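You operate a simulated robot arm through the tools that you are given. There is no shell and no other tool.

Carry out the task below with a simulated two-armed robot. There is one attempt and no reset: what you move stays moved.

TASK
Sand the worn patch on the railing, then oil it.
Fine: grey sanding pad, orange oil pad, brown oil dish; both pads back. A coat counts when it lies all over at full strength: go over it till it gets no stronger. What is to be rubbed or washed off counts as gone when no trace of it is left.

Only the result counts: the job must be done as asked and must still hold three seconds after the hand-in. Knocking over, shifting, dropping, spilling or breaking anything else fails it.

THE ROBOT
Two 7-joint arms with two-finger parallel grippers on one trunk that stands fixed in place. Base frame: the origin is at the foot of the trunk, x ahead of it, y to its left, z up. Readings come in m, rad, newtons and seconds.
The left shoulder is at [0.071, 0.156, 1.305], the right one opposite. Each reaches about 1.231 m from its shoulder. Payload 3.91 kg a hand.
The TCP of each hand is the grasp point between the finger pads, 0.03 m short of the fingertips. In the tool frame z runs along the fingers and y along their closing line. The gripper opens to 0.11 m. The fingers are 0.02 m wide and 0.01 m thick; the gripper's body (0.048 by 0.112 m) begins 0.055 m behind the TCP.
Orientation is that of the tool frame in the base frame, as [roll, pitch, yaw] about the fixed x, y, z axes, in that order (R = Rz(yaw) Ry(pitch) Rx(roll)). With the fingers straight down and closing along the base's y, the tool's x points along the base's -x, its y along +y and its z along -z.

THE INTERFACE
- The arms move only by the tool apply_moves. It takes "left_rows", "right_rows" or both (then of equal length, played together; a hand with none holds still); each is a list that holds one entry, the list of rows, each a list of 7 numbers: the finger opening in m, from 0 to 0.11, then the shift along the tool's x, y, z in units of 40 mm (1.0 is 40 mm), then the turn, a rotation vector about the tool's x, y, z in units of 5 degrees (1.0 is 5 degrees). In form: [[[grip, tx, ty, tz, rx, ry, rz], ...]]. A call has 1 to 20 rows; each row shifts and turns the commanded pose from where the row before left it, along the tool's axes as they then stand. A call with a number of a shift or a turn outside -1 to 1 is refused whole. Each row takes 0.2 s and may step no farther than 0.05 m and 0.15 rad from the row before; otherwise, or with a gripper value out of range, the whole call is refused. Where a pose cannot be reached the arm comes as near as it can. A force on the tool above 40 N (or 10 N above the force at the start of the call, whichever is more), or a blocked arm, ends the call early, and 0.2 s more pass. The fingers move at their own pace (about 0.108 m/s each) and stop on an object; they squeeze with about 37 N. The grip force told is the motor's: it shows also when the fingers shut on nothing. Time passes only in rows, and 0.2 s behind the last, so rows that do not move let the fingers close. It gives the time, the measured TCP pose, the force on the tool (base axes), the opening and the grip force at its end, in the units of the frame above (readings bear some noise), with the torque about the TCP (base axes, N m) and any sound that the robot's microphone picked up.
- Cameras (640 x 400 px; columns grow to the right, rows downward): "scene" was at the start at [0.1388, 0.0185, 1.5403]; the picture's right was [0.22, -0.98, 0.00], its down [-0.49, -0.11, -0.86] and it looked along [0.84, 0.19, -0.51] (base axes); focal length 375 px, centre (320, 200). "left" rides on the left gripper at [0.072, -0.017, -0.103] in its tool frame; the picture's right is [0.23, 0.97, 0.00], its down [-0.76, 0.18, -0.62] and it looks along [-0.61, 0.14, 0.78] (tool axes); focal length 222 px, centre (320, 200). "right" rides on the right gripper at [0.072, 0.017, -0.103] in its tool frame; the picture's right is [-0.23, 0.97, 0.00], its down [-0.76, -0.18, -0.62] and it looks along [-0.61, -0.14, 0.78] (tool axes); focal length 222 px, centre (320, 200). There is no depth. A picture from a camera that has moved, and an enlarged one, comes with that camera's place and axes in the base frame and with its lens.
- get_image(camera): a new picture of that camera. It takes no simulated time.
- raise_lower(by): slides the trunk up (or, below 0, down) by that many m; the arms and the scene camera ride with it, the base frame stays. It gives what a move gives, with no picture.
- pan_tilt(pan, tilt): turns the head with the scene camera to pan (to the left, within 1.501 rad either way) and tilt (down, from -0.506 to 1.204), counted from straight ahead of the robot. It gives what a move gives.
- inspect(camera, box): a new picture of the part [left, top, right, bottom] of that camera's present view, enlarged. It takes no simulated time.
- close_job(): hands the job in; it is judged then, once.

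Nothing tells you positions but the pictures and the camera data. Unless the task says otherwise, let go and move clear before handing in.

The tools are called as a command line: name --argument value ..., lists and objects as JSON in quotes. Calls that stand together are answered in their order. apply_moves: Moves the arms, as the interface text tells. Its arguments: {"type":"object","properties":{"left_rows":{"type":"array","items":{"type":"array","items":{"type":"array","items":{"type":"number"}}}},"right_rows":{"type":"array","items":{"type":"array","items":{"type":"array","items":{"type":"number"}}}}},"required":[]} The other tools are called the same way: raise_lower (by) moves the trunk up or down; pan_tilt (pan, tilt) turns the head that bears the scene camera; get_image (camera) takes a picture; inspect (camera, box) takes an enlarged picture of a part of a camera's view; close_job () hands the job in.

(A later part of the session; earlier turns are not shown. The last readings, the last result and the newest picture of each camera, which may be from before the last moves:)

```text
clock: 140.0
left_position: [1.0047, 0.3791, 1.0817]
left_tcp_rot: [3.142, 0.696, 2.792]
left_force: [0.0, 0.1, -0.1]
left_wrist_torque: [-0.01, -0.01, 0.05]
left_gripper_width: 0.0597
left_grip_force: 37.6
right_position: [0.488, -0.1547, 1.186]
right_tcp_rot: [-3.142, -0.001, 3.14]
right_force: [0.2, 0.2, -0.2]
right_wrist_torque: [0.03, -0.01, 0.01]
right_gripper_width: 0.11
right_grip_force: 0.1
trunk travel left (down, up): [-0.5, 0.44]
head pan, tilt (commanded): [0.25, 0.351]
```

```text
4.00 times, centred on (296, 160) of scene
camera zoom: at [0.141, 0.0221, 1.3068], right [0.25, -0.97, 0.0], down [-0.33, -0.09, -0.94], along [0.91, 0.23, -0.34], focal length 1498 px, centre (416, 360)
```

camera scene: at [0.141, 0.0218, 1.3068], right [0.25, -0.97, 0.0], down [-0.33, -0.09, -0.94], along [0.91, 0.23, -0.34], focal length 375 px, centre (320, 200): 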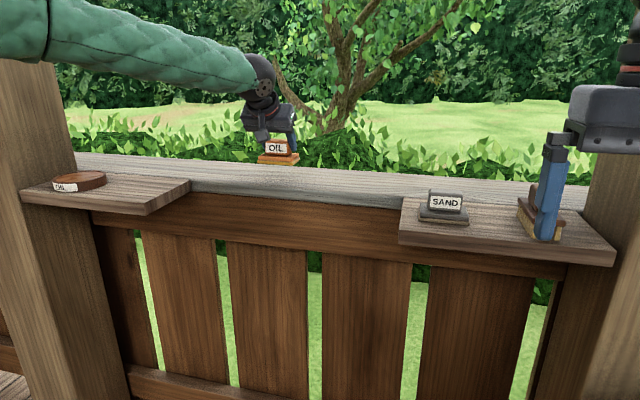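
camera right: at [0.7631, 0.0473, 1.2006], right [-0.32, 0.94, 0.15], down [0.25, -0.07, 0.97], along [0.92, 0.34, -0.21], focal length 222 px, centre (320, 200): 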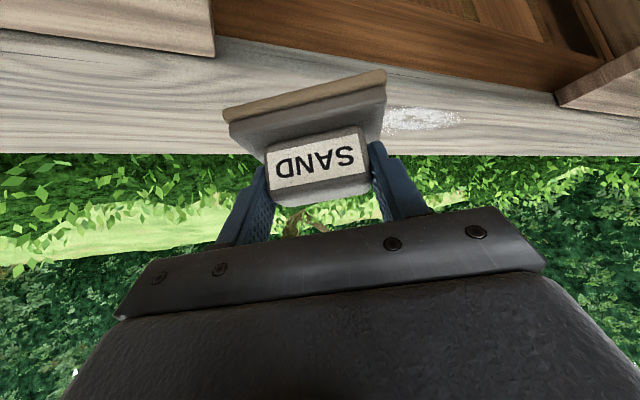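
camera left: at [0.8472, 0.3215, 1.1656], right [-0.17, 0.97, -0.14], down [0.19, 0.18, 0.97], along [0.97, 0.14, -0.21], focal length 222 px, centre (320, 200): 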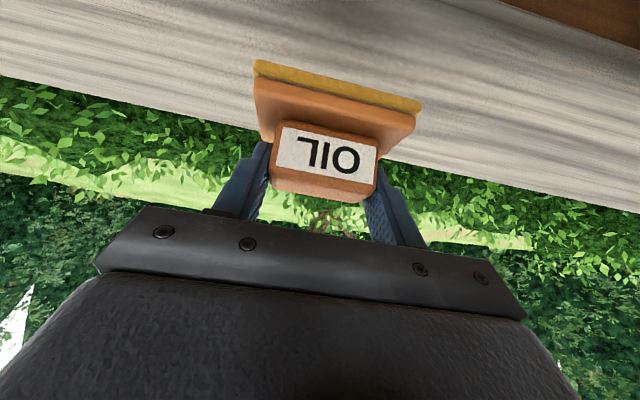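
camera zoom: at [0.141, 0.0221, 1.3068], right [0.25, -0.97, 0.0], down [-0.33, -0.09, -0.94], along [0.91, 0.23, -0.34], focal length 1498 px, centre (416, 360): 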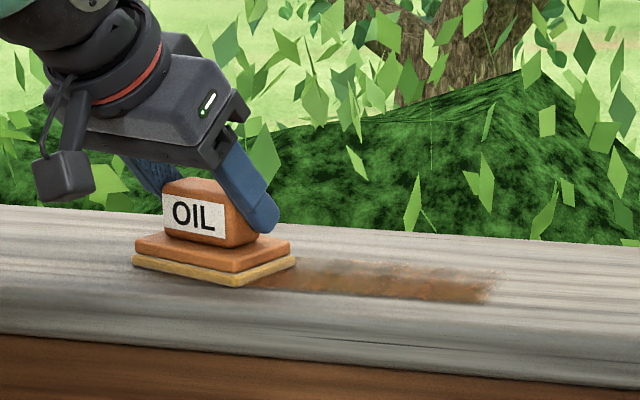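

Oil is going on well, but contact is light at this end. I'll press a bit more and keep stroking.

apply_moves --left_rows '[[[0.0, 0.032, 0, 0.038, 0, 0, 0], [0.0, -0.131, -0.47, 0.11, 0, 0, 0], [0.0, -0.131, -0.47, 0.11, 0, 0, 0], [0.0, -0.131, -0.47, 0.11, 0, 0, 0], [0.0, -0.131, -0.47, 0.11, 0, 0, 0], [0.0, -0.131, -0.47, 0.11, 0, 0, 0], [0.0, -0.131, -0.47, 0.11, 0, 0, 0], [0.0, -0.131, -0.47, 0.11, 0, 0, 0], [0.0, -0.131, -0.47, 0.11, 0, 0, 0], [0.0, 0.3, -0.142, -0.252, 0, 0, 0], [0.0, 0.131, 0.47, -0.11, 0, 0, 0], [0.0, 0.131, 0.47, -0.11, 0, 0, 0], [0.0, 0.131, 0.47, -0.11, 0, 0, 0], [0.0, 0.131, 0.47, -0.11, 0, 0, 0], [0.0, 0.131, 0.47, -0.11, 0, 0, 0], [0.0, 0.131, 0.47, -0.11, 0, 0, 0], [0.0, 0.131, 0.47, -0.11, 0, 0, 0], [0.0, 0.131, 0.47, -0.11, 0, 0, 0]]]'

inspect --camera "scene" --box '[216, 110, 376, 210]'

```text
clock: 143.8
left_position: [0.9877, 0.3786, 1.0813]
left_tcp_rot: [3.14, 0.696, 2.792]
left_force: [-0.9, -3.4, 15.8]
left_wrist_torque: [0.01, -0.34, -0.23]
left_gripper_width: 0.0593
left_grip_force: 37.0
right_position: [0.4857, -0.1555, 1.1857]
right_tcp_rot: [-3.142, 0.001, 3.14]
right_force: [0.0, -0.1, 1.1]
right_wrist_torque: [-0.01, 0.0, 0.0]
right_gripper_width: 0.1102
right_grip_force: 0.1
trunk travel left (down, up): [-0.5, 0.44]
head pan, tilt (commanded): [0.25, 0.351]
```

```text
4.00 times, centred on (296, 160) of scene
camera zoom: at [0.1391, 0.0211, 1.307], right [0.25, -0.97, 0.0], down [-0.33, -0.08, -0.94], along [0.91, 0.23, -0.34], focal length 1498 px, centre (416, 360)
```

zoom: 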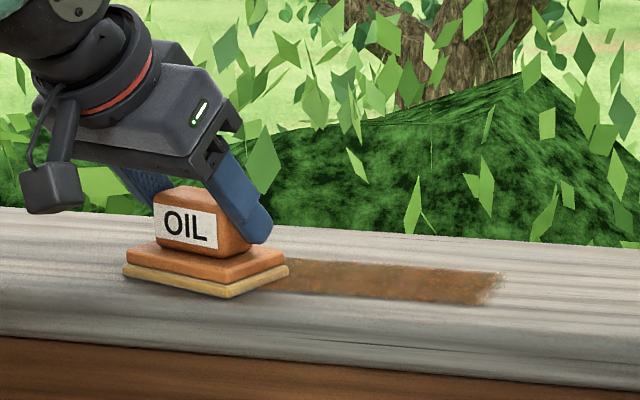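

apply_moves --left_rows '[[[0.0, -0.08, 0, -0.096, 0, 0, 0], [0.0, -0.16, 0, -0.1915, 0, 0, 0], [0.0, -0.24, 0, -0.287, 0, 0, 0], [0.0, -0.24, 0, -0.287, 0, 0, 0], [0.0, 0.131, 0.47, -0.11, 0, 0, 0], [0.0, 0.131, 0.47, -0.11, 0, 0, 0], [0.0, 0.131, 0.47, -0.11, 0, 0, 0], [0.0, 0.131, 0.47, -0.11, 0, 0, 0], [0.0, 0.131, 0.47, -0.11, 0, 0, 0], [0.0, 0, 0, 0, 0, 0, 0]]]'

inspect --camera "scene" --box '[232, 120, 360, 200]'

inspect --camera "left" --box '[0, 0, 480, 300]'

```text
clock: 146.0
left_position: [0.9853, 0.4804, 1.1256]
left_tcp_rot: [3.14, 0.695, 2.793]
left_force: [0.2, 0.0, -0.9]
left_wrist_torque: [-0.01, -0.02, -0.01]
left_gripper_width: 0.0595
left_grip_force: 36.9
right_position: [0.4874, -0.1555, 1.1869]
right_tcp_rot: [3.14, -0.001, 3.141]
right_force: [0.0, 0.1, 0.0]
right_wrist_torque: [0.03, -0.03, 0.02]
right_gripper_width: 0.1101
right_grip_force: 0.0
trunk travel left (down, up): [-0.5, 0.44]
head pan, tilt (commanded): [0.25, 0.351]
```

```text
5.00 times, centred on (296, 160) of scene
camera zoom: at [0.141, 0.0215, 1.3068], right [0.25, -0.97, 0.0], down [-0.33, -0.08, -0.94], along [0.91, 0.23, -0.34], focal length 1873 px, centre (440, 400)
```

zoom: 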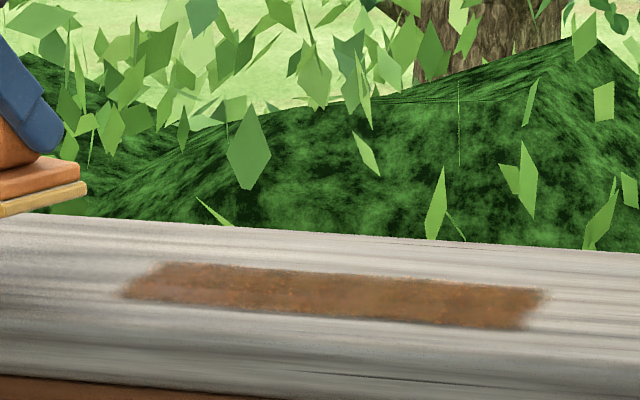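

```text
1.33 times, centred on (240, 150) of left
camera zoom: at [0.8655, 0.5066, 1.1592], right [0.17, 0.97, -0.15], down [0.24, 0.1, 0.97], along [0.96, -0.2, -0.21], focal length 296 px, centre (427, 267)
```

zoom: 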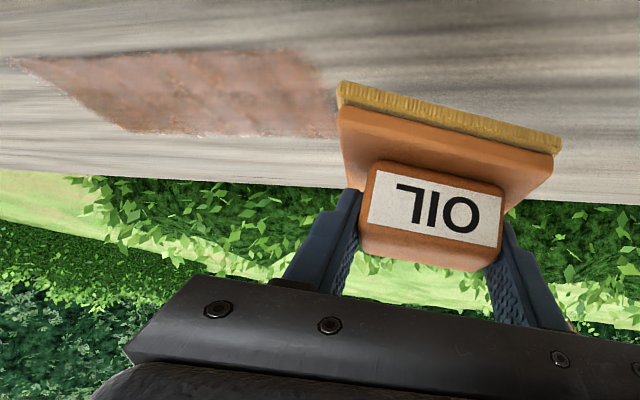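

The coat covers a clean rectangle, with x about 0.98 to 1.04 and y about 0.19 to 0.405. I'll go over it again and compare its strength.

apply_moves --left_rows '[[[0.0, -0.1376, -0.4933, 0.1154, 0, 0, 0], [0.0, -0.1376, -0.4933, 0.1154, 0, 0, 0], [0.0, -0.1376, -0.4933, 0.1154, 0, 0, 0], [0.0, -0.1376, -0.4933, 0.1154, 0, 0, 0], [0.0, -0.1376, -0.4933, 0.1154, 0, 0, 0], [0.0, 0.241, 0, 0.287, 0, 0, 0], [0.0, 0.241, 0, 0.287, 0, 0, 0], [0.0, 0.161, 0, 0.1915, 0, 0, 0], [0.0, 0.064, 0, 0.077, 0, 0, 0], [0.0, 0, 0, 0, 0, 0, 0]]]'

```text
clock: 148.2
left_position: [0.9884, 0.3764, 1.0819]
left_tcp_rot: [-3.141, 0.697, 2.793]
left_force: [1.6, 0.9, 5.6]
left_wrist_torque: [0.16, -0.15, -0.02]
left_gripper_width: 0.0596
left_grip_force: 36.7
right_position: [0.4873, -0.1559, 1.1869]
right_tcp_rot: [-3.142, 0.0, 3.139]
right_force: [0.6, 0.6, -1.4]
right_wrist_torque: [-0.02, 0.0, -0.01]
right_gripper_width: 0.11
right_grip_force: 0.1
trunk travel left (down, up): [-0.5, 0.44]
head pan, tilt (commanded): [0.25, 0.351]
```

apply_moves --left_rows '[[[0.0, -0.131, -0.47, 0.11, 0, 0, 0], [0.0, -0.131, -0.47, 0.11, 0, 0, 0], [0.0, -0.131, -0.47, 0.11, 0, 0, 0], [0.0, -0.131, -0.47, 0.11, 0, 0, 0], [0.0, -0.131, -0.47, 0.11, 0, 0, 0], [0.0, -0.131, -0.47, 0.11, 0, 0, 0], [0.0, -0.131, -0.47, 0.11, 0, 0, 0], [0.0, -0.131, -0.47, 0.11, 0, 0, 0], [0.0, -0.36, 0.171, 0.302, 0, 0, 0], [0.0, 0.131, 0.47, -0.11, 0, 0, 0], [0.0, 0.131, 0.47, -0.11, 0, 0, 0], [0.0, 0.131, 0.47, -0.11, 0, 0, 0], [0.0, 0.131, 0.47, -0.11, 0, 0, 0], [0.0, 0.131, 0.47, -0.11, 0, 0, 0], [0.0, 0.131, 0.47, -0.11, 0, 0, 0], [0.0, 0.131, 0.47, -0.11, 0, 0, 0], [0.0, 0.131, 0.47, -0.11, 0, 0, 0], [0.0, 0.131, 0.47, -0.11, 0, 0, 0]]]'

inspect --camera "scene" --box '[232, 120, 360, 200]'

```text
clock: 152.0
left_position: [1.0091, 0.3958, 1.0807]
left_tcp_rot: [-3.141, 0.695, 2.793]
left_force: [-0.1, -0.7, 5.2]
left_wrist_torque: [0.2, -0.23, -0.08]
left_gripper_width: 0.0593
left_grip_force: 37.2
right_position: [0.4878, -0.1559, 1.1869]
right_tcp_rot: [-3.14, -0.001, 3.14]
right_force: [0.0, -0.1, 0.8]
right_wrist_torque: [0.0, 0.01, -0.01]
right_gripper_width: 0.1099
right_grip_force: 0.0
trunk travel left (down, up): [-0.5, 0.44]
head pan, tilt (commanded): [0.25, 0.351]
```

```text
5.00 times, centred on (296, 160) of scene
camera zoom: at [0.1401, 0.0219, 1.3068], right [0.25, -0.97, 0.0], down [-0.33, -0.09, -0.94], along [0.91, 0.23, -0.34], focal length 1873 px, centre (440, 400)
```

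zoom: 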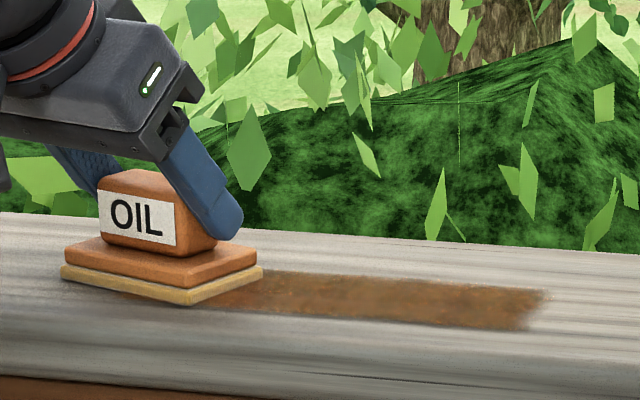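

I'll lift off, see how the coat compares, and go back for a second dip.

apply_moves --left_rows '[[[0.0, -0.08, 0, -0.096, 0, 0, 0], [0.0, -0.16, 0, -0.1915, 0, 0, 0], [0.0, -0.24, 0, -0.287, 0, 0, 0], [0.0, -0.32, 0, -0.383, 0, 0, 0], [0.0, 0, 0, 0, -0.43, 0, -0.51], [0.0, 0, 0, 0, -0.43, 0, -0.51], [0.0, 0, 0, 0, -0.43, 0, -0.51], [0.0, 0, 0, 0, -0.43, 0, -0.51], [0.0, 0, 0, 0, -0.43, 0, -0.51], [0.0, 0, 0, 0, -0.43, 0, -0.51], [0.0, 0.09, 0.27, -0.093, 0, 0, 0], [0.0, 0.1804, 0.543, -0.186, 0, 0, 0], [0.0, 0.1804, 0.543, -0.186, 0, 0, 0], [0.0, 0.1804, 0.543, -0.186, 0, 0, 0], [0.0, 0.1804, 0.543, -0.186, 0, 0, 0], [0.0, 0, 0, 0, 0, 0, 0]]]'

inspect --camera "scene" --box '[232, 120, 360, 200]'

inspect --camera "left" --box '[0, 0, 480, 300]'

```text
clock: 155.4
left_position: [0.961, 0.4944, 1.1378]
left_tcp_rot: [3.138, 0.692, 3.141]
left_force: [0.1, -0.2, -1.3]
left_wrist_torque: [0.03, -0.03, 0.0]
left_gripper_width: 0.0596
left_grip_force: 36.8
right_position: [0.4888, -0.1566, 1.187]
right_tcp_rot: [3.141, -0.001, 3.14]
right_force: [0.1, 0.2, -0.6]
right_wrist_torque: [0.04, 0.03, -0.02]
right_gripper_width: 0.1099
right_grip_force: 0.0
trunk travel left (down, up): [-0.5, 0.44]
head pan, tilt (commanded): [0.25, 0.351]
```

```text
5.00 times, centred on (296, 160) of scene
camera zoom: at [0.1413, 0.0212, 1.3067], right [0.25, -0.97, 0.0], down [-0.33, -0.08, -0.94], along [0.91, 0.23, -0.34], focal length 1873 px, centre (440, 400)
```

zoom: 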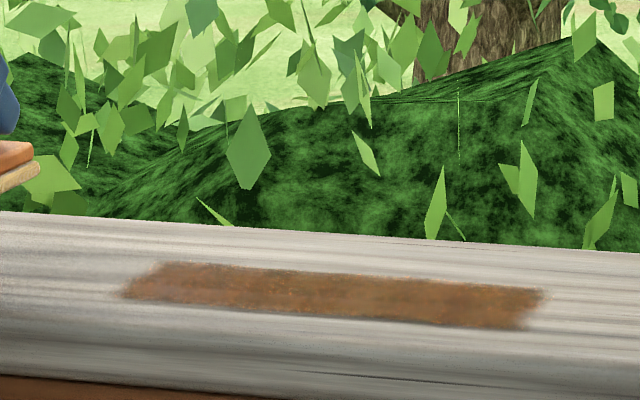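

```text
1.33 times, centred on (240, 150) of left
camera zoom: at [0.8398, 0.4769, 1.1701], right [-0.17, 0.97, -0.14], down [0.19, 0.18, 0.97], along [0.97, 0.14, -0.21], focal length 296 px, centre (427, 267)
```

zoom: 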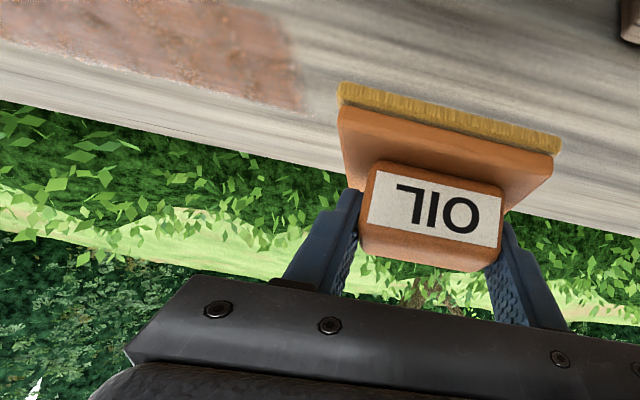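

apply_moves --left_rows '[[[0.0, 0.1877, 0.5627, -0.1877, 0, 0, 0], [0.0, 0.1877, 0.5627, -0.1877, 0, 0, 0], [0.0, 0.1877, 0.5627, -0.1877, 0, 0, 0], [0.0, 0.1877, 0.5627, -0.1877, 0, 0, 0], [0.0, 0.1877, 0.5627, -0.1877, 0, 0, 0], [0.0, 0.1877, 0.5627, -0.1877, 0, 0, 0], [0.0, 0.1877, 0.5627, -0.1877, 0, 0, 0], [0.0, 0.1877, 0.5627, -0.1877, 0, 0, 0], [0.0, 0.1877, 0.5627, -0.1877, 0, 0, 0], [0.0, 0.1877, 0.5627, -0.1877, 0, 0, 0], [0.0, 0.1877, 0.5627, -0.1877, 0, 0, 0], [0.0, 0.1877, 0.5627, -0.1877, 0, 0, 0], [0.0, 0.1877, 0.5627, -0.1877, 0, 0, 0], [0.0, 0, 0, 0, 0, 0, 0]]]'

pan_tilt --pan 0.649 --tilt 0.351

inspect --camera "scene" --box '[190, 90, 350, 190]'

```text
clock: 158.4
left_position: [0.8237, 0.7873, 1.148]
left_tcp_rot: [3.138, 0.694, 3.14]
left_force: [0.2, 0.3, -0.4]
left_wrist_torque: [0.0, 0.02, 0.0]
left_gripper_width: 0.0596
left_grip_force: 37.0
right_position: [0.4874, -0.156, 1.1856]
right_tcp_rot: [-3.142, 0.0, 3.14]
right_force: [0.8, -0.3, -0.2]
right_wrist_torque: [-0.01, 0.02, 0.05]
right_gripper_width: 0.11
right_grip_force: 0.0
trunk travel left (down, up): [-0.5, 0.44]
head pan, tilt (commanded): [0.25, 0.351]
```

```text
clock: 159.3
left_position: [0.8239, 0.787, 1.1488]
left_tcp_rot: [3.138, 0.697, 3.139]
left_force: [-0.1, -0.9, -1.7]
left_wrist_torque: [0.02, 0.02, -0.01]
left_gripper_width: 0.0594
left_grip_force: 36.6
right_position: [0.4878, -0.156, 1.1875]
right_tcp_rot: [-3.14, 0.0, 3.141]
right_force: [0.6, 0.0, -0.2]
right_wrist_torque: [-0.01, -0.02, 0.0]
right_gripper_width: 0.1101
right_grip_force: 0.1
trunk travel left (down, up): [-0.5, 0.44]
head pan, tilt (commanded): [0.649, 0.351]
```

```text
4.00 times, centred on (270, 140) of scene
camera zoom: at [0.1249, 0.0552, 1.3068], right [0.6, -0.8, 0.0], down [-0.27, -0.21, -0.94], along [0.75, 0.57, -0.34], focal length 1498 px, centre (520, 440)
```

zoom: 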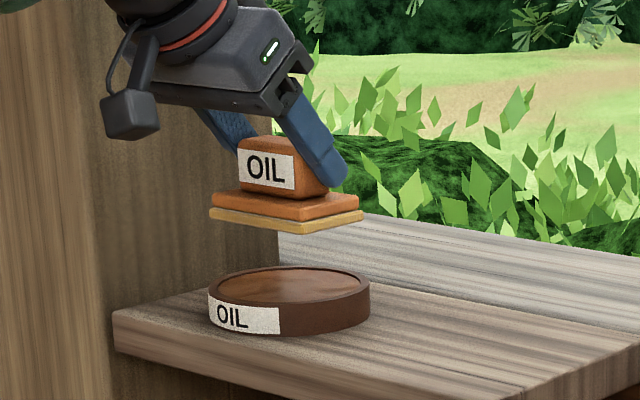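

apply_moves --left_rows '[[[0.0, 0.257, 0, 0.306, 0, 0, 0], [0.0, 0.257, 0, 0.306, 0, 0, 0], [0.0, 0.129, 0, 0.153, 0, 0, 0], [0.0, 0.048, 0, 0.0575, 0, 0, 0], [0.0, 0, 0, 0, 0, 0, 0]]]'

```text
clock: 160.5
left_position: [0.8235, 0.7852, 1.1059]
left_tcp_rot: [3.142, 0.696, -3.141]
left_force: [-0.2, 0.6, -0.5]
left_wrist_torque: [0.02, 0.0, 0.0]
left_gripper_width: 0.0594
left_grip_force: 36.9
right_position: [0.4882, -0.1554, 1.186]
right_tcp_rot: [-3.139, 0.0, 3.14]
right_force: [-0.3, 0.3, -0.3]
right_wrist_torque: [-0.03, -0.01, -0.02]
right_gripper_width: 0.1099
right_grip_force: 0.0
trunk travel left (down, up): [-0.5, 0.44]
head pan, tilt (commanded): [0.649, 0.351]
```

apply_moves --left_rows '[[[0.0, 0.032, 0, 0.038, 0, 0, 0], [0.0, 0.024, 0, 0.029, 0, 0, 0], [0.0, 0, 0, 0, 0, 0, 0]]]'

```text
clock: 161.3
left_position: [0.8224, 0.7845, 1.1017]
left_tcp_rot: [3.14, 0.698, 3.139]
left_force: [-0.6, -0.7, -0.9]
left_wrist_torque: [0.02, 0.01, 0.01]
left_gripper_width: 0.0596
left_grip_force: 37.4
right_position: [0.4868, -0.1556, 1.1854]
right_tcp_rot: [-3.14, 0.0, 3.14]
right_force: [0.0, 0.3, -0.4]
right_wrist_torque: [0.02, -0.01, -0.01]
right_gripper_width: 0.1101
right_grip_force: 0.1
trunk travel left (down, up): [-0.5, 0.44]
head pan, tilt (commanded): [0.649, 0.351]
```

apply_moves --left_rows '[[[0.0, 0.024, 0, 0.029, 0, 0, 0], [0.0, 0, 0, 0, 0, 0, 0]]]'

```text
clock: 161.9
left_position: [0.8227, 0.7849, 1.1007]
left_tcp_rot: [3.139, 0.698, 3.14]
left_force: [1.4, 1.2, 7.5]
left_wrist_torque: [-0.28, 0.08, 0.01]
left_gripper_width: 0.0599
left_grip_force: 37.1
right_position: [0.4883, -0.156, 1.1876]
right_tcp_rot: [-3.141, 0.001, 3.141]
right_force: [-0.3, -0.3, 0.1]
right_wrist_torque: [-0.01, 0.0, -0.03]
right_gripper_width: 0.1099
right_grip_force: 0.1
trunk travel left (down, up): [-0.5, 0.44]
head pan, tilt (commanded): [0.649, 0.351]
```

apply_moves --left_rows '[[[0.0, 0, 0, 0, 0, 0, 0], [0.0, -0.008, 0, -0.01, 0, 0, 0], [0.0, 0, 0, 0, 0, 0, 0], [0.0, -0.05, 0, -0.0575, 0, 0, 0], [0.0, -0.1, 0, -0.115, 0, 0, 0], [0.0, -0.16, 0, -0.19, 0, 0, 0], [0.0, -0.24, 0, -0.287, 0, 0, 0], [0.0, -0.24, 0, -0.287, 0, 0, 0], [0.0, -0.2, 0, -0.24, 0, 0, 0], [0.0, 0, 0, 0, 0, 0, 0]]]'

inspect --camera "scene" --box '[190, 90, 350, 190]'

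```text
clock: 164.1
left_position: [0.8225, 0.7845, 1.1629]
left_tcp_rot: [3.14, 0.696, 3.141]
left_force: [0.8, -0.2, -2.0]
left_wrist_torque: [0.0, 0.01, 0.0]
left_gripper_width: 0.0595
left_grip_force: 36.3
right_position: [0.4881, -0.1554, 1.186]
right_tcp_rot: [-3.138, 0.0, 3.14]
right_force: [-0.7, -0.4, -0.8]
right_wrist_torque: [0.0, 0.0, 0.0]
right_gripper_width: 0.11
right_grip_force: 0.1
trunk travel left (down, up): [-0.5, 0.44]
head pan, tilt (commanded): [0.649, 0.351]
```

```text
4.00 times, centred on (270, 140) of scene
camera zoom: at [0.1249, 0.0555, 1.3067], right [0.6, -0.8, 0.0], down [-0.27, -0.21, -0.94], along [0.75, 0.57, -0.34], focal length 1498 px, centre (520, 440)
```

zoom: 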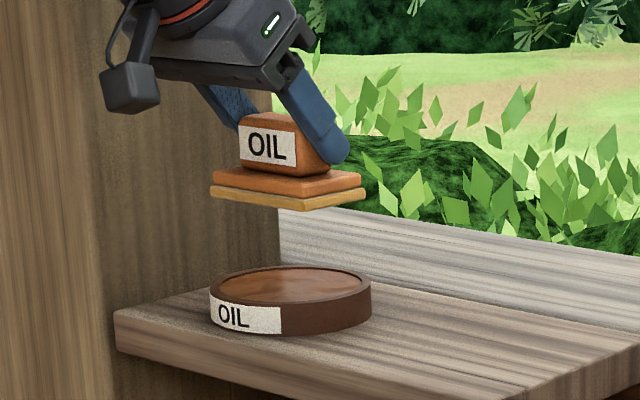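

apply_moves --left_rows '[[[0.0, -0.065, -0.288, 0.084, 0, 0, 0], [0.0, -0.1296, -0.5757, 0.1686, 0, 0, 0], [0.0, -0.1296, -0.5757, 0.1686, 0, 0, 0], [0.0, -0.1296, -0.5757, 0.1686, 0, 0, 0], [0.0, -0.1296, -0.5757, 0.1686, 0, 0, 0], [0.0, -0.1296, -0.5757, 0.1686, 0, 0, 0], [0.0, -0.1296, -0.5757, 0.1686, 0, 0, 0], [0.0, -0.1296, -0.5757, 0.1686, 0, 0, 0], [0.0, -0.1296, -0.5757, 0.1686, 0, 0, 0], [0.0, -0.1296, -0.5757, 0.1686, 0, 0, 0], [0.0, -0.1296, -0.5757, 0.1686, 0, 0, 0], [0.0, -0.1296, -0.5757, 0.1686, 0, 0, 0], [0.0, -0.1296, -0.5757, 0.1686, 0, 0, 0], [0.0, -0.1296, -0.5757, 0.1686, 0, 0, 0], [0.0, -0.1296, -0.5757, 0.1686, 0, 0, 0], [0.0, -0.1296, -0.5757, 0.1686, 0, 0, 0], [0.0, -0.1296, -0.5757, 0.1686, 0, 0, 0], [0.0, -0.1296, -0.5757, 0.1686, 0, 0, 0], [0.0, -0.065, -0.288, 0.084, 0, 0, 0]]]'

pan_tilt --pan 0.25 --tilt 0.351

apply_moves --left_rows '[[[0.0, 0, 0, 0, 0.43, 0, 0.51], [0.0, 0, 0, 0, 0.43, 0, 0.51], [0.0, 0, 0, 0, 0.43, 0, 0.51], [0.0, 0, 0, 0, 0.43, 0, 0.51], [0.0, 0, 0, 0, 0.43, 0, 0.51], [0.0, 0, 0, 0, 0.43, 0, 0.51], [0.0, 0, 0, 0, 0, 0, 0]]]'

inspect --camera "scene" --box '[232, 120, 360, 200]'

```text
clock: 168.1
left_position: [0.9719, 0.3696, 1.1284]
left_tcp_rot: [3.14, 0.695, -3.141]
left_force: [-0.7, -0.2, -1.5]
left_wrist_torque: [-0.02, 0.0, 0.02]
left_gripper_width: 0.0595
left_grip_force: 37.7
right_position: [0.4884, -0.1569, 1.1861]
right_tcp_rot: [-3.142, 0.0, 3.14]
right_force: [0.8, 0.0, -0.7]
right_wrist_torque: [-0.01, 0.02, 0.02]
right_gripper_width: 0.1099
right_grip_force: 0.0
trunk travel left (down, up): [-0.5, 0.44]
head pan, tilt (commanded): [0.649, 0.351]
```

```text
clock: 169.0
left_position: [0.9731, 0.3692, 1.1291]
left_tcp_rot: [3.139, 0.696, 3.141]
left_force: [0.3, -0.5, -1.4]
left_wrist_torque: [-0.04, -0.03, 0.04]
left_gripper_width: 0.0595
left_grip_force: 37.2
right_position: [0.4875, -0.1558, 1.1861]
right_tcp_rot: [3.142, 0.0, 3.14]
right_force: [0.7, -0.7, 0.5]
right_wrist_torque: [0.01, 0.04, 0.02]
right_gripper_width: 0.1102
right_grip_force: 0.1
trunk travel left (down, up): [-0.5, 0.44]
head pan, tilt (commanded): [0.25, 0.351]
```

```text
clock: 170.6
left_position: [0.9743, 0.3698, 1.129]
left_tcp_rot: [3.141, 0.693, 2.793]
left_force: [-0.6, -0.2, -2.2]
left_wrist_torque: [0.0, 0.04, -0.01]
left_gripper_width: 0.0595
left_grip_force: 37.7
right_position: [0.488, -0.157, 1.1859]
right_tcp_rot: [3.141, 0.0, 3.141]
right_force: [-1.1, -0.2, -0.2]
right_wrist_torque: [-0.01, 0.03, 0.01]
right_gripper_width: 0.11
right_grip_force: 0.1
trunk travel left (down, up): [-0.5, 0.44]
head pan, tilt (commanded): [0.25, 0.351]
```

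```text
5.00 times, centred on (296, 160) of scene
camera zoom: at [0.1409, 0.0215, 1.3068], right [0.25, -0.97, 0.0], down [-0.33, -0.08, -0.94], along [0.91, 0.23, -0.34], focal length 1873 px, centre (440, 400)
```

zoom: 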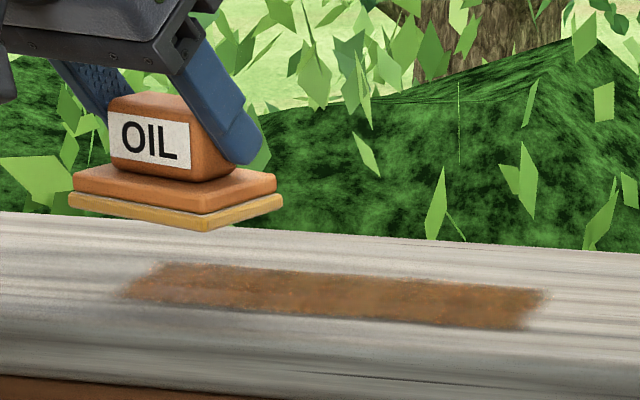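

apply_moves --left_rows '[[[0.0, 0.16, 0.08, 0.34, 0, 0, 0], [0.0, 0.16, 0.08, 0.34, 0, 0, 0], [0.0, 0.1, 0.05, 0.23, 0, 0, 0], [0.0, 0.06, 0.03, 0.13, 0, 0, 0], [0.0, 0.03, 0, 0.05, 0, 0, 0], [0.0, 0, 0, 0, 0, 0, 0]]]'

```text
clock: 172.0
left_position: [0.9869, 0.3769, 1.0815]
left_tcp_rot: [3.141, 0.694, 2.793]
left_force: [0.9, -0.3, -0.4]
left_wrist_torque: [0.01, 0.01, 0.01]
left_gripper_width: 0.0595
left_grip_force: 37.2
right_position: [0.4876, -0.157, 1.1869]
right_tcp_rot: [-3.142, 0.0, 3.14]
right_force: [-0.6, 0.2, 0.8]
right_wrist_torque: [0.05, 0.0, -0.01]
right_gripper_width: 0.11
right_grip_force: 0.0
trunk travel left (down, up): [-0.5, 0.44]
head pan, tilt (commanded): [0.25, 0.351]
```

apply_moves --left_rows '[[[0.0, 0.045, 0, 0.054, 0, 0, 0], [0.0, -0.131, -0.47, 0.11, 0, 0, 0], [0.0, -0.131, -0.47, 0.11, 0, 0, 0], [0.0, -0.131, -0.47, 0.11, 0, 0, 0], [0.0, -0.131, -0.47, 0.11, 0, 0, 0], [0.0, -0.131, -0.47, 0.11, 0, 0, 0], [0.0, -0.131, -0.47, 0.11, 0, 0, 0], [0.0, -0.131, -0.47, 0.11, 0, 0, 0], [0.0, -0.131, -0.47, 0.11, 0, 0, 0]]]'

inspect --camera "scene" --box '[232, 120, 360, 200]'

```text
clock: 174.0
left_position: [0.985, 0.2155, 1.0817]
left_tcp_rot: [-3.141, 0.698, 2.793]
left_force: [1.6, 2.3, 16.9]
left_wrist_torque: [0.08, -0.04, 0.29]
left_gripper_width: 0.0597
left_grip_force: 37.3
right_position: [0.4865, -0.1554, 1.1883]
right_tcp_rot: [3.142, 0.001, 3.14]
right_force: [0.1, 0.4, -0.4]
right_wrist_torque: [0.01, 0.02, 0.03]
right_gripper_width: 0.1101
right_grip_force: 0.0
trunk travel left (down, up): [-0.5, 0.44]
head pan, tilt (commanded): [0.25, 0.351]
```

```text
5.00 times, centred on (296, 160) of scene
camera zoom: at [0.1395, 0.0216, 1.307], right [0.25, -0.97, 0.0], down [-0.33, -0.08, -0.94], along [0.91, 0.23, -0.34], focal length 1873 px, centre (440, 400)
```

zoom: 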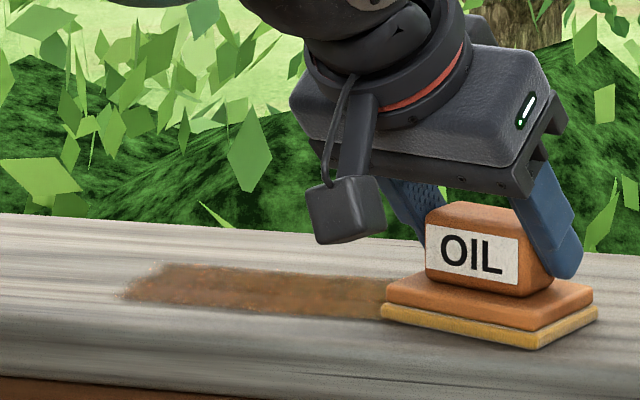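

apply_moves --left_rows '[[[0.0, -0.376, 0.171, 0.283, 0, 0, 0], [0.0, 0.131, 0.47, -0.11, 0, 0, 0], [0.0, 0.131, 0.47, -0.11, 0, 0, 0], [0.0, 0.131, 0.47, -0.11, 0, 0, 0], [0.0, 0.131, 0.47, -0.11, 0, 0, 0], [0.0, 0.131, 0.47, -0.11, 0, 0, 0], [0.0, 0.131, 0.47, -0.11, 0, 0, 0], [0.0, 0.131, 0.47, -0.11, 0, 0, 0], [0.0, 0.131, 0.47, -0.11, 0, 0, 0], [0.0, 0.131, 0.47, -0.11, 0, 0, 0]]]'

inspect --camera "scene" --box '[232, 120, 360, 200]'

```text
clock: 176.2
left_position: [1.008, 0.3954, 1.0812]
left_tcp_rot: [-3.14, 0.697, 2.793]
left_force: [0.2, 0.5, 6.3]
left_wrist_torque: [0.12, -0.02, -0.16]
left_gripper_width: 0.0597
left_grip_force: 37.2
right_position: [0.4867, -0.1565, 1.1865]
right_tcp_rot: [-3.141, 0.0, 3.139]
right_force: [-0.1, 0.8, 0.3]
right_wrist_torque: [0.02, 0.01, -0.02]
right_gripper_width: 0.1101
right_grip_force: 0.0
trunk travel left (down, up): [-0.5, 0.44]
head pan, tilt (commanded): [0.25, 0.351]
```

```text
5.00 times, centred on (296, 160) of scene
camera zoom: at [0.1402, 0.0219, 1.307], right [0.25, -0.97, 0.0], down [-0.33, -0.09, -0.94], along [0.91, 0.23, -0.34], focal length 1873 px, centre (440, 400)
```

zoom: 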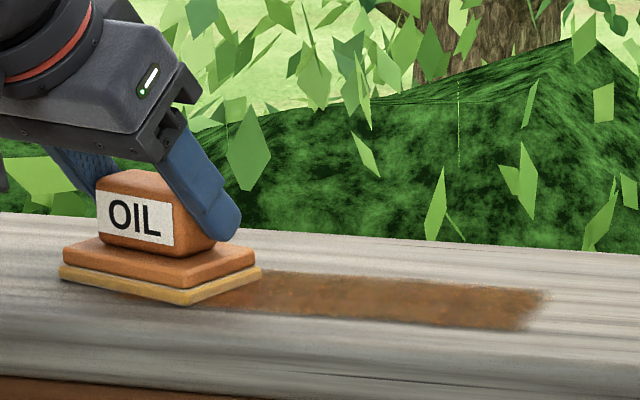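

apply_moves --left_rows '[[[0.0, -0.216, 0.103, 0.181, 0, 0, 0], [0.0, -0.131, -0.47, 0.11, 0, 0, 0], [0.0, -0.131, -0.47, 0.11, 0, 0, 0], [0.0, -0.131, -0.47, 0.11, 0, 0, 0], [0.0, -0.131, -0.47, 0.11, 0, 0, 0], [0.0, -0.131, -0.47, 0.11, 0, 0, 0], [0.0, -0.131, -0.47, 0.11, 0, 0, 0], [0.0, -0.131, -0.47, 0.11, 0, 0, 0], [0.0, -0.131, -0.47, 0.11, 0, 0, 0], [0.0, -0.131, -0.47, 0.11, 0, 0, 0], [0.0, 0.288, -0.137, -0.242, 0, 0, 0], [0.0, 0.131, 0.47, -0.11, 0, 0, 0], [0.0, 0.131, 0.47, -0.11, 0, 0, 0], [0.0, 0.131, 0.47, -0.11, 0, 0, 0], [0.0, 0.131, 0.47, -0.11, 0, 0, 0], [0.0, 0.131, 0.47, -0.11, 0, 0, 0], [0.0, 0.131, 0.47, -0.11, 0, 0, 0], [0.0, 0.131, 0.47, -0.11, 0, 0, 0], [0.0, 0.131, 0.47, -0.11, 0, 0, 0], [0.0, 0.131, 0.47, -0.11, 0, 0, 0]]]'

inspect --camera "scene" --box '[232, 120, 360, 200]'

```text
clock: 180.4
left_position: [1.0026, 0.3948, 1.0809]
left_tcp_rot: [-3.14, 0.694, 2.794]
left_force: [-0.3, 0.9, -1.3]
left_wrist_torque: [-0.03, 0.03, 0.05]
left_gripper_width: 0.0594
left_grip_force: 36.9
right_position: [0.4885, -0.1569, 1.1862]
right_tcp_rot: [-3.14, -0.001, 3.139]
right_force: [0.3, -0.4, 0.2]
right_wrist_torque: [0.01, 0.01, 0.01]
right_gripper_width: 0.1102
right_grip_force: 0.2
trunk travel left (down, up): [-0.5, 0.44]
head pan, tilt (commanded): [0.25, 0.351]
```

```text
5.00 times, centred on (296, 160) of scene
camera zoom: at [0.1409, 0.0223, 1.3068], right [0.25, -0.97, 0.0], down [-0.33, -0.09, -0.94], along [0.91, 0.23, -0.34], focal length 1873 px, centre (440, 400)
```

zoom: 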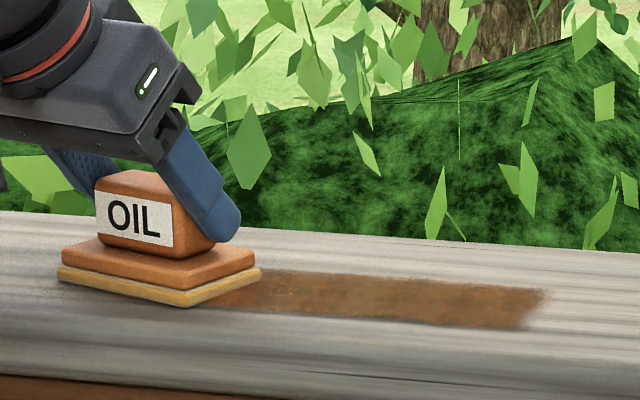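

Contact was lost on part of that pass. I'll press down 2.5 mm and continue.

apply_moves --left_rows '[[[0.0, 0.04, 0, 0.048, 0, 0, 0], [0.0, -0.131, -0.47, 0.11, 0, 0, 0], [0.0, -0.131, -0.47, 0.11, 0, 0, 0], [0.0, -0.131, -0.47, 0.11, 0, 0, 0], [0.0, -0.131, -0.47, 0.11, 0, 0, 0], [0.0, -0.131, -0.47, 0.11, 0, 0, 0], [0.0, -0.131, -0.47, 0.11, 0, 0, 0], [0.0, -0.131, -0.47, 0.11, 0, 0, 0], [0.0, -0.131, -0.47, 0.11, 0, 0, 0], [0.0, -0.131, -0.47, 0.11, 0, 0, 0]]]'

```text
clock: 182.6
left_position: [1.0043, 0.2173, 1.0798]
left_tcp_rot: [3.14, 0.7, 2.794]
left_force: [0.7, 8.8, 30.8]
left_wrist_torque: [0.2, 0.06, -0.09]
left_gripper_width: 0.0595
left_grip_force: 37.1
right_position: [0.4862, -0.1545, 1.1866]
right_tcp_rot: [-3.139, 0.002, 3.14]
right_force: [-0.4, -0.4, 0.6]
right_wrist_torque: [0.04, -0.02, 0.03]
right_gripper_width: 0.11
right_grip_force: 0.1
trunk travel left (down, up): [-0.5, 0.44]
head pan, tilt (commanded): [0.25, 0.351]
```

apply_moves --left_rows '[[[0.0, 0.2, -0.103, -0.2, 0, 0, 0], [0.0, 0.1346, 0.47, -0.1058, 0, 0, 0], [0.0, 0.1346, 0.47, -0.1058, 0, 0, 0], [0.0, 0.1346, 0.47, -0.1058, 0, 0, 0], [0.0, 0.1346, 0.47, -0.1058, 0, 0, 0], [0.0, 0.1346, 0.47, -0.1058, 0, 0, 0], [0.0, 0.1346, 0.47, -0.1058, 0, 0, 0], [0.0, 0.1346, 0.47, -0.1058, 0, 0, 0], [0.0, 0.1346, 0.47, -0.1058, 0, 0, 0], [0.0, 0.1346, 0.47, -0.1058, 0, 0, 0]]]'

inspect --camera "scene" --box '[232, 120, 360, 200]'

```text
clock: 184.8
left_position: [0.9876, 0.3945, 1.0815]
left_tcp_rot: [3.138, 0.698, 2.792]
left_force: [1.3, -8.8, 29.7]
left_wrist_torque: [-0.34, 0.31, -0.05]
left_gripper_width: 0.0598
left_grip_force: 36.8
right_position: [0.4849, -0.1568, 1.1871]
right_tcp_rot: [3.141, 0.003, 3.139]
right_force: [-0.2, 0.3, 0.1]
right_wrist_torque: [-0.05, 0.0, -0.04]
right_gripper_width: 0.1097
right_grip_force: 0.1
trunk travel left (down, up): [-0.5, 0.44]
head pan, tilt (commanded): [0.25, 0.351]
```

```text
5.00 times, centred on (296, 160) of scene
camera zoom: at [0.1381, 0.02, 1.3073], right [0.25, -0.97, 0.0], down [-0.33, -0.08, -0.94], along [0.91, 0.23, -0.34], focal length 1873 px, centre (440, 400)
```

zoom: 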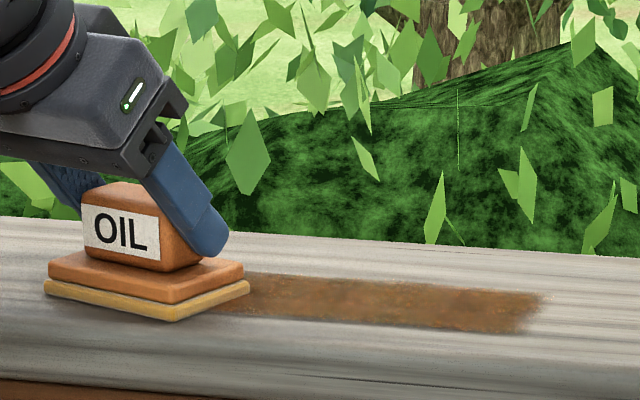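

apply_moves --left_rows '[[[0.0, -0.08, 0, -0.096, 0, 0, 0], [0.0, -0.16, 0, -0.1915, 0, 0, 0], [0.0, -0.24, 0, -0.287, 0, 0, 0], [0.0, -0.24, 0, -0.287, 0, 0, 0], [0.0, 0.131, 0.47, -0.11, 0, 0, 0], [0.0, 0.131, 0.47, -0.11, 0, 0, 0], [0.0, 0.131, 0.47, -0.11, 0, 0, 0], [0.0, 0.131, 0.47, -0.11, 0, 0, 0], [0.0, 0.131, 0.47, -0.11, 0, 0, 0], [0.0, 0.131, 0.47, -0.11, 0, 0, 0], [0.0, 0, 0, 0, 0, 0, 0]]]'

inspect --camera "scene" --box '[232, 120, 360, 200]'

inspect --camera "left" --box '[0, 0, 320, 200]'

```text
clock: 187.2
left_position: [0.9912, 0.5173, 1.1235]
left_tcp_rot: [3.139, 0.693, 2.792]
left_force: [0.5, 0.6, -1.2]
left_wrist_torque: [0.01, -0.01, -0.02]
left_gripper_width: 0.0593
left_grip_force: 37.1
right_position: [0.4866, -0.1562, 1.1862]
right_tcp_rot: [-3.142, -0.001, 3.14]
right_force: [-0.8, 0.1, 0.5]
right_wrist_torque: [0.0, -0.01, 0.0]
right_gripper_width: 0.1101
right_grip_force: 0.1
trunk travel left (down, up): [-0.5, 0.44]
head pan, tilt (commanded): [0.25, 0.351]
```

```text
5.00 times, centred on (296, 160) of scene
camera zoom: at [0.141, 0.0214, 1.3068], right [0.25, -0.97, 0.0], down [-0.33, -0.08, -0.94], along [0.91, 0.23, -0.34], focal length 1873 px, centre (440, 400)
```

zoom: 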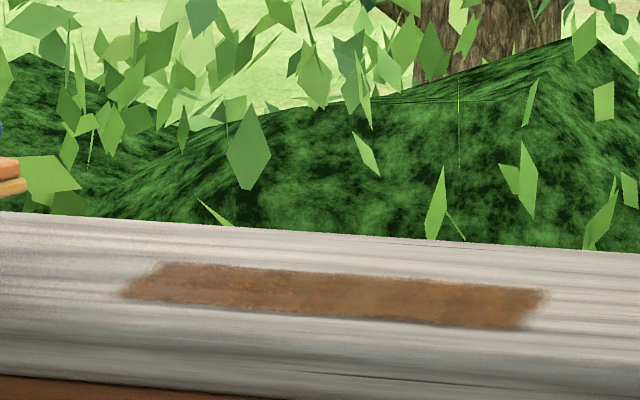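

```text
2.00 times, centred on (160, 100) of left
camera zoom: at [0.8712, 0.5433, 1.1563], right [0.17, 0.97, -0.14], down [0.24, 0.1, 0.97], along [0.96, -0.2, -0.21], focal length 444 px, centre (640, 400)
```

zoom: 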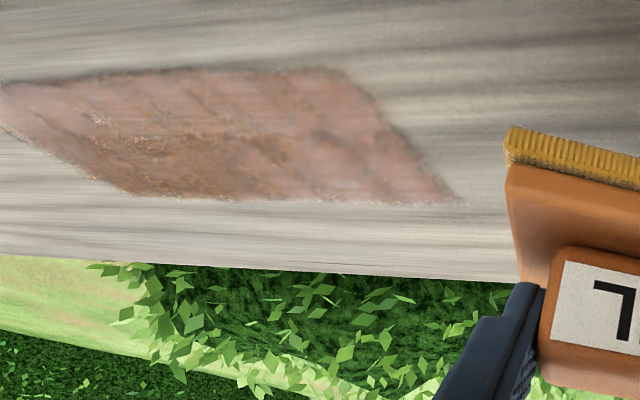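

inspect --camera "scene" --box '[252, 165, 300, 195]'

inspect --camera "scene" --box '[296, 165, 344, 195]'

```text
13.33 times, centred on (276, 180) of scene
camera zoom: at [0.141, 0.0214, 1.3068], right [0.25, -0.97, 0.0], down [-0.33, -0.08, -0.94], along [0.91, 0.23, -0.34], focal length 4995 px, centre (907, 467)
```

zoom: 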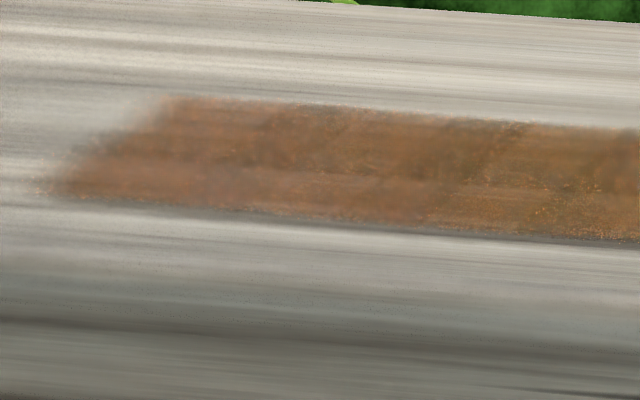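

```text
13.33 times, centred on (320, 180) of scene
camera zoom: at [0.141, 0.0214, 1.3068], right [0.25, -0.97, 0.0], down [-0.33, -0.08, -0.94], along [0.91, 0.23, -0.34], focal length 4995 px, centre (320, 467)
```

zoom: 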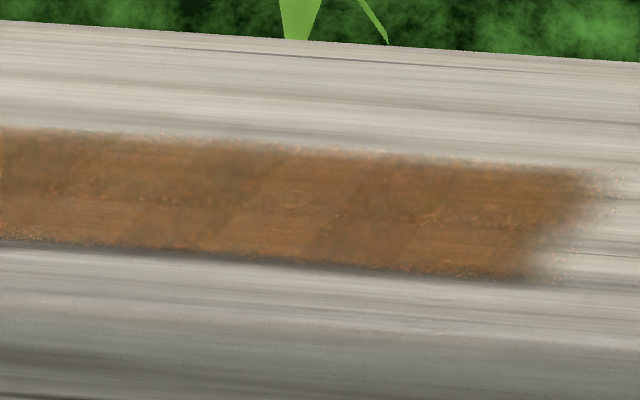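

The coat looks nearly even, but the ends are a little soft. I'll go over it again with strokes that run past both ends.

apply_moves --left_rows '[[[0.0, -0.127, -0.456, 0.107, 0, 0, 0], [0.0, -0.127, -0.456, 0.107, 0, 0, 0], [0.0, -0.127, -0.456, 0.107, 0, 0, 0], [0.0, -0.127, -0.456, 0.107, 0, 0, 0], [0.0, -0.127, -0.456, 0.107, 0, 0, 0], [0.0, 0.241, 0, 0.287, 0, 0, 0], [0.0, 0.241, 0, 0.287, 0, 0, 0], [0.0, 0.129, 0, 0.153, 0, 0, 0], [0.0, 0.064, 0, 0.077, 0, 0, 0], [0.0, 0, 0, 0, 0, 0, 0]]]'

```text
clock: 189.4
left_position: [0.9923, 0.4194, 1.0796]
left_tcp_rot: [-3.141, 0.694, 2.793]
left_force: [0.3, 0.6, -0.4]
left_wrist_torque: [0.01, -0.02, -0.03]
left_gripper_width: 0.0594
left_grip_force: 37.3
right_position: [0.4874, -0.1562, 1.1854]
right_tcp_rot: [3.142, 0.002, 3.139]
right_force: [-0.6, 1.1, -0.2]
right_wrist_torque: [-0.01, -0.02, 0.02]
right_gripper_width: 0.1098
right_grip_force: 0.1
trunk travel left (down, up): [-0.5, 0.44]
head pan, tilt (commanded): [0.25, 0.351]
```

apply_moves --left_rows '[[[0.0, 0.024, 0, 0.029, 0, 0, 0], [0.0, 0, 0, 0, 0, 0, 0]]]'

```text
clock: 190.0
left_position: [0.9913, 0.4186, 1.0806]
left_tcp_rot: [3.141, 0.699, 2.793]
left_force: [4.2, 3.5, 9.0]
left_wrist_torque: [0.37, -0.05, -0.09]
left_gripper_width: 0.0594
left_grip_force: 37.2
right_position: [0.4867, -0.155, 1.186]
right_tcp_rot: [-3.142, -0.001, 3.138]
right_force: [-0.3, 0.3, 0.6]
right_wrist_torque: [-0.01, 0.0, -0.03]
right_gripper_width: 0.11
right_grip_force: 0.0
trunk travel left (down, up): [-0.5, 0.44]
head pan, tilt (commanded): [0.25, 0.351]
```

apply_moves --left_rows '[[[0.0, -0.131, -0.47, 0.11, 0, 0, 0], [0.0, -0.131, -0.47, 0.11, 0, 0, 0], [0.0, -0.131, -0.47, 0.11, 0, 0, 0], [0.0, -0.131, -0.47, 0.11, 0, 0, 0], [0.0, -0.131, -0.47, 0.11, 0, 0, 0], [0.0, -0.131, -0.47, 0.11, 0, 0, 0], [0.0, -0.131, -0.47, 0.11, 0, 0, 0], [0.0, -0.131, -0.47, 0.11, 0, 0, 0], [0.0, -0.131, -0.47, 0.11, 0, 0, 0], [0.0, -0.131, -0.47, 0.11, 0, 0, 0], [0.0, -0.131, -0.47, 0.11, 0, 0, 0]]]'

```text
clock: 192.4
left_position: [0.9881, 0.2002, 1.0806]
left_tcp_rot: [3.139, 0.697, 2.793]
left_force: [0.9, 9.3, 23.1]
left_wrist_torque: [0.05, -0.35, -0.07]
left_gripper_width: 0.0596
left_grip_force: 37.4
right_position: [0.4865, -0.1547, 1.1866]
right_tcp_rot: [-3.139, 0.003, -3.141]
right_force: [0.2, 0.5, -0.3]
right_wrist_torque: [-0.03, 0.0, -0.02]
right_gripper_width: 0.1101
right_grip_force: 0.1
trunk travel left (down, up): [-0.5, 0.44]
head pan, tilt (commanded): [0.25, 0.351]
```

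apply_moves --left_rows '[[[0.0, -0.268, 0.12, 0.192, 0, 0, 0], [0.0, 0.131, 0.47, -0.11, 0, 0, 0], [0.0, 0.131, 0.47, -0.11, 0, 0, 0], [0.0, 0.131, 0.47, -0.11, 0, 0, 0], [0.0, 0.131, 0.47, -0.11, 0, 0, 0], [0.0, 0.131, 0.47, -0.11, 0, 0, 0], [0.0, 0.131, 0.47, -0.11, 0, 0, 0], [0.0, 0.131, 0.47, -0.11, 0, 0, 0], [0.0, 0.131, 0.47, -0.11, 0, 0, 0], [0.0, 0.131, 0.47, -0.11, 0, 0, 0], [0.0, 0.131, 0.47, -0.11, 0, 0, 0], [0.0, 0.131, 0.47, -0.11, 0, 0, 0]]]'

inspect --camera "scene" --box '[232, 120, 360, 200]'

```text
clock: 195.0
left_position: [1.0052, 0.4179, 1.0801]
left_tcp_rot: [3.141, 0.698, 2.791]
left_force: [0.4, -5.2, 16.3]
left_wrist_torque: [-0.06, -0.4, -0.19]
left_gripper_width: 0.0596
left_grip_force: 37.3
right_position: [0.4858, -0.1562, 1.1854]
right_tcp_rot: [-3.141, 0.002, 3.139]
right_force: [-0.1, -0.1, 1.0]
right_wrist_torque: [0.02, -0.01, -0.01]
right_gripper_width: 0.1102
right_grip_force: 0.0
trunk travel left (down, up): [-0.5, 0.44]
head pan, tilt (commanded): [0.25, 0.351]
```

```text
5.00 times, centred on (296, 160) of scene
camera zoom: at [0.1391, 0.0209, 1.307], right [0.25, -0.97, 0.0], down [-0.33, -0.08, -0.94], along [0.91, 0.23, -0.34], focal length 1873 px, centre (440, 400)
```

zoom: 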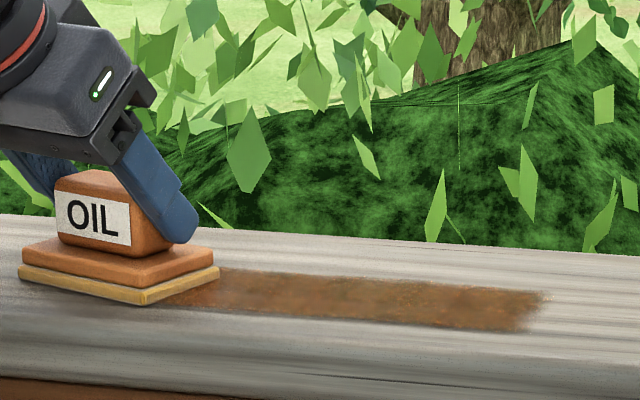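

apply_moves --left_rows '[[[0.0, -0.216, 0.103, 0.181, 0, 0, 0], [0.0, -0.131, -0.47, 0.11, 0, 0, 0], [0.0, -0.131, -0.47, 0.11, 0, 0, 0], [0.0, -0.131, -0.47, 0.11, 0, 0, 0], [0.0, -0.131, -0.47, 0.11, 0, 0, 0], [0.0, -0.131, -0.47, 0.11, 0, 0, 0], [0.0, -0.131, -0.47, 0.11, 0, 0, 0], [0.0, -0.131, -0.47, 0.11, 0, 0, 0], [0.0, -0.131, -0.47, 0.11, 0, 0, 0], [0.0, -0.131, -0.47, 0.11, 0, 0, 0], [0.0, -0.131, -0.47, 0.11, 0, 0, 0], [0.0, -0.131, -0.47, 0.11, 0, 0, 0]]]'

inspect --camera "scene" --box '[232, 120, 360, 200]'

```text
clock: 197.6
left_position: [1.0154, 0.2006, 1.0803]
left_tcp_rot: [-3.141, 0.694, 2.794]
left_force: [3.0, 0.9, 6.3]
left_wrist_torque: [-0.1, -0.4, 0.09]
left_gripper_width: 0.0593
left_grip_force: 37.8
right_position: [0.4877, -0.1558, 1.1861]
right_tcp_rot: [3.141, 0.0, 3.14]
right_force: [-0.2, 0.4, 0.2]
right_wrist_torque: [0.0, 0.0, 0.0]
right_gripper_width: 0.1101
right_grip_force: 0.1
trunk travel left (down, up): [-0.5, 0.44]
head pan, tilt (commanded): [0.25, 0.351]
```

```text
5.00 times, centred on (296, 160) of scene
camera zoom: at [0.1405, 0.0214, 1.3068], right [0.25, -0.97, 0.0], down [-0.33, -0.08, -0.94], along [0.91, 0.23, -0.34], focal length 1873 px, centre (440, 400)
```

zoom: 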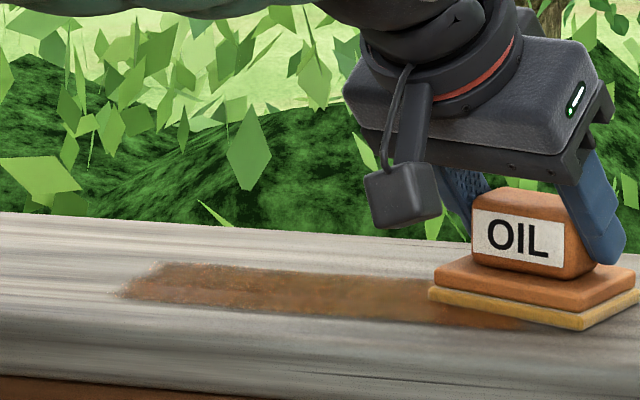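

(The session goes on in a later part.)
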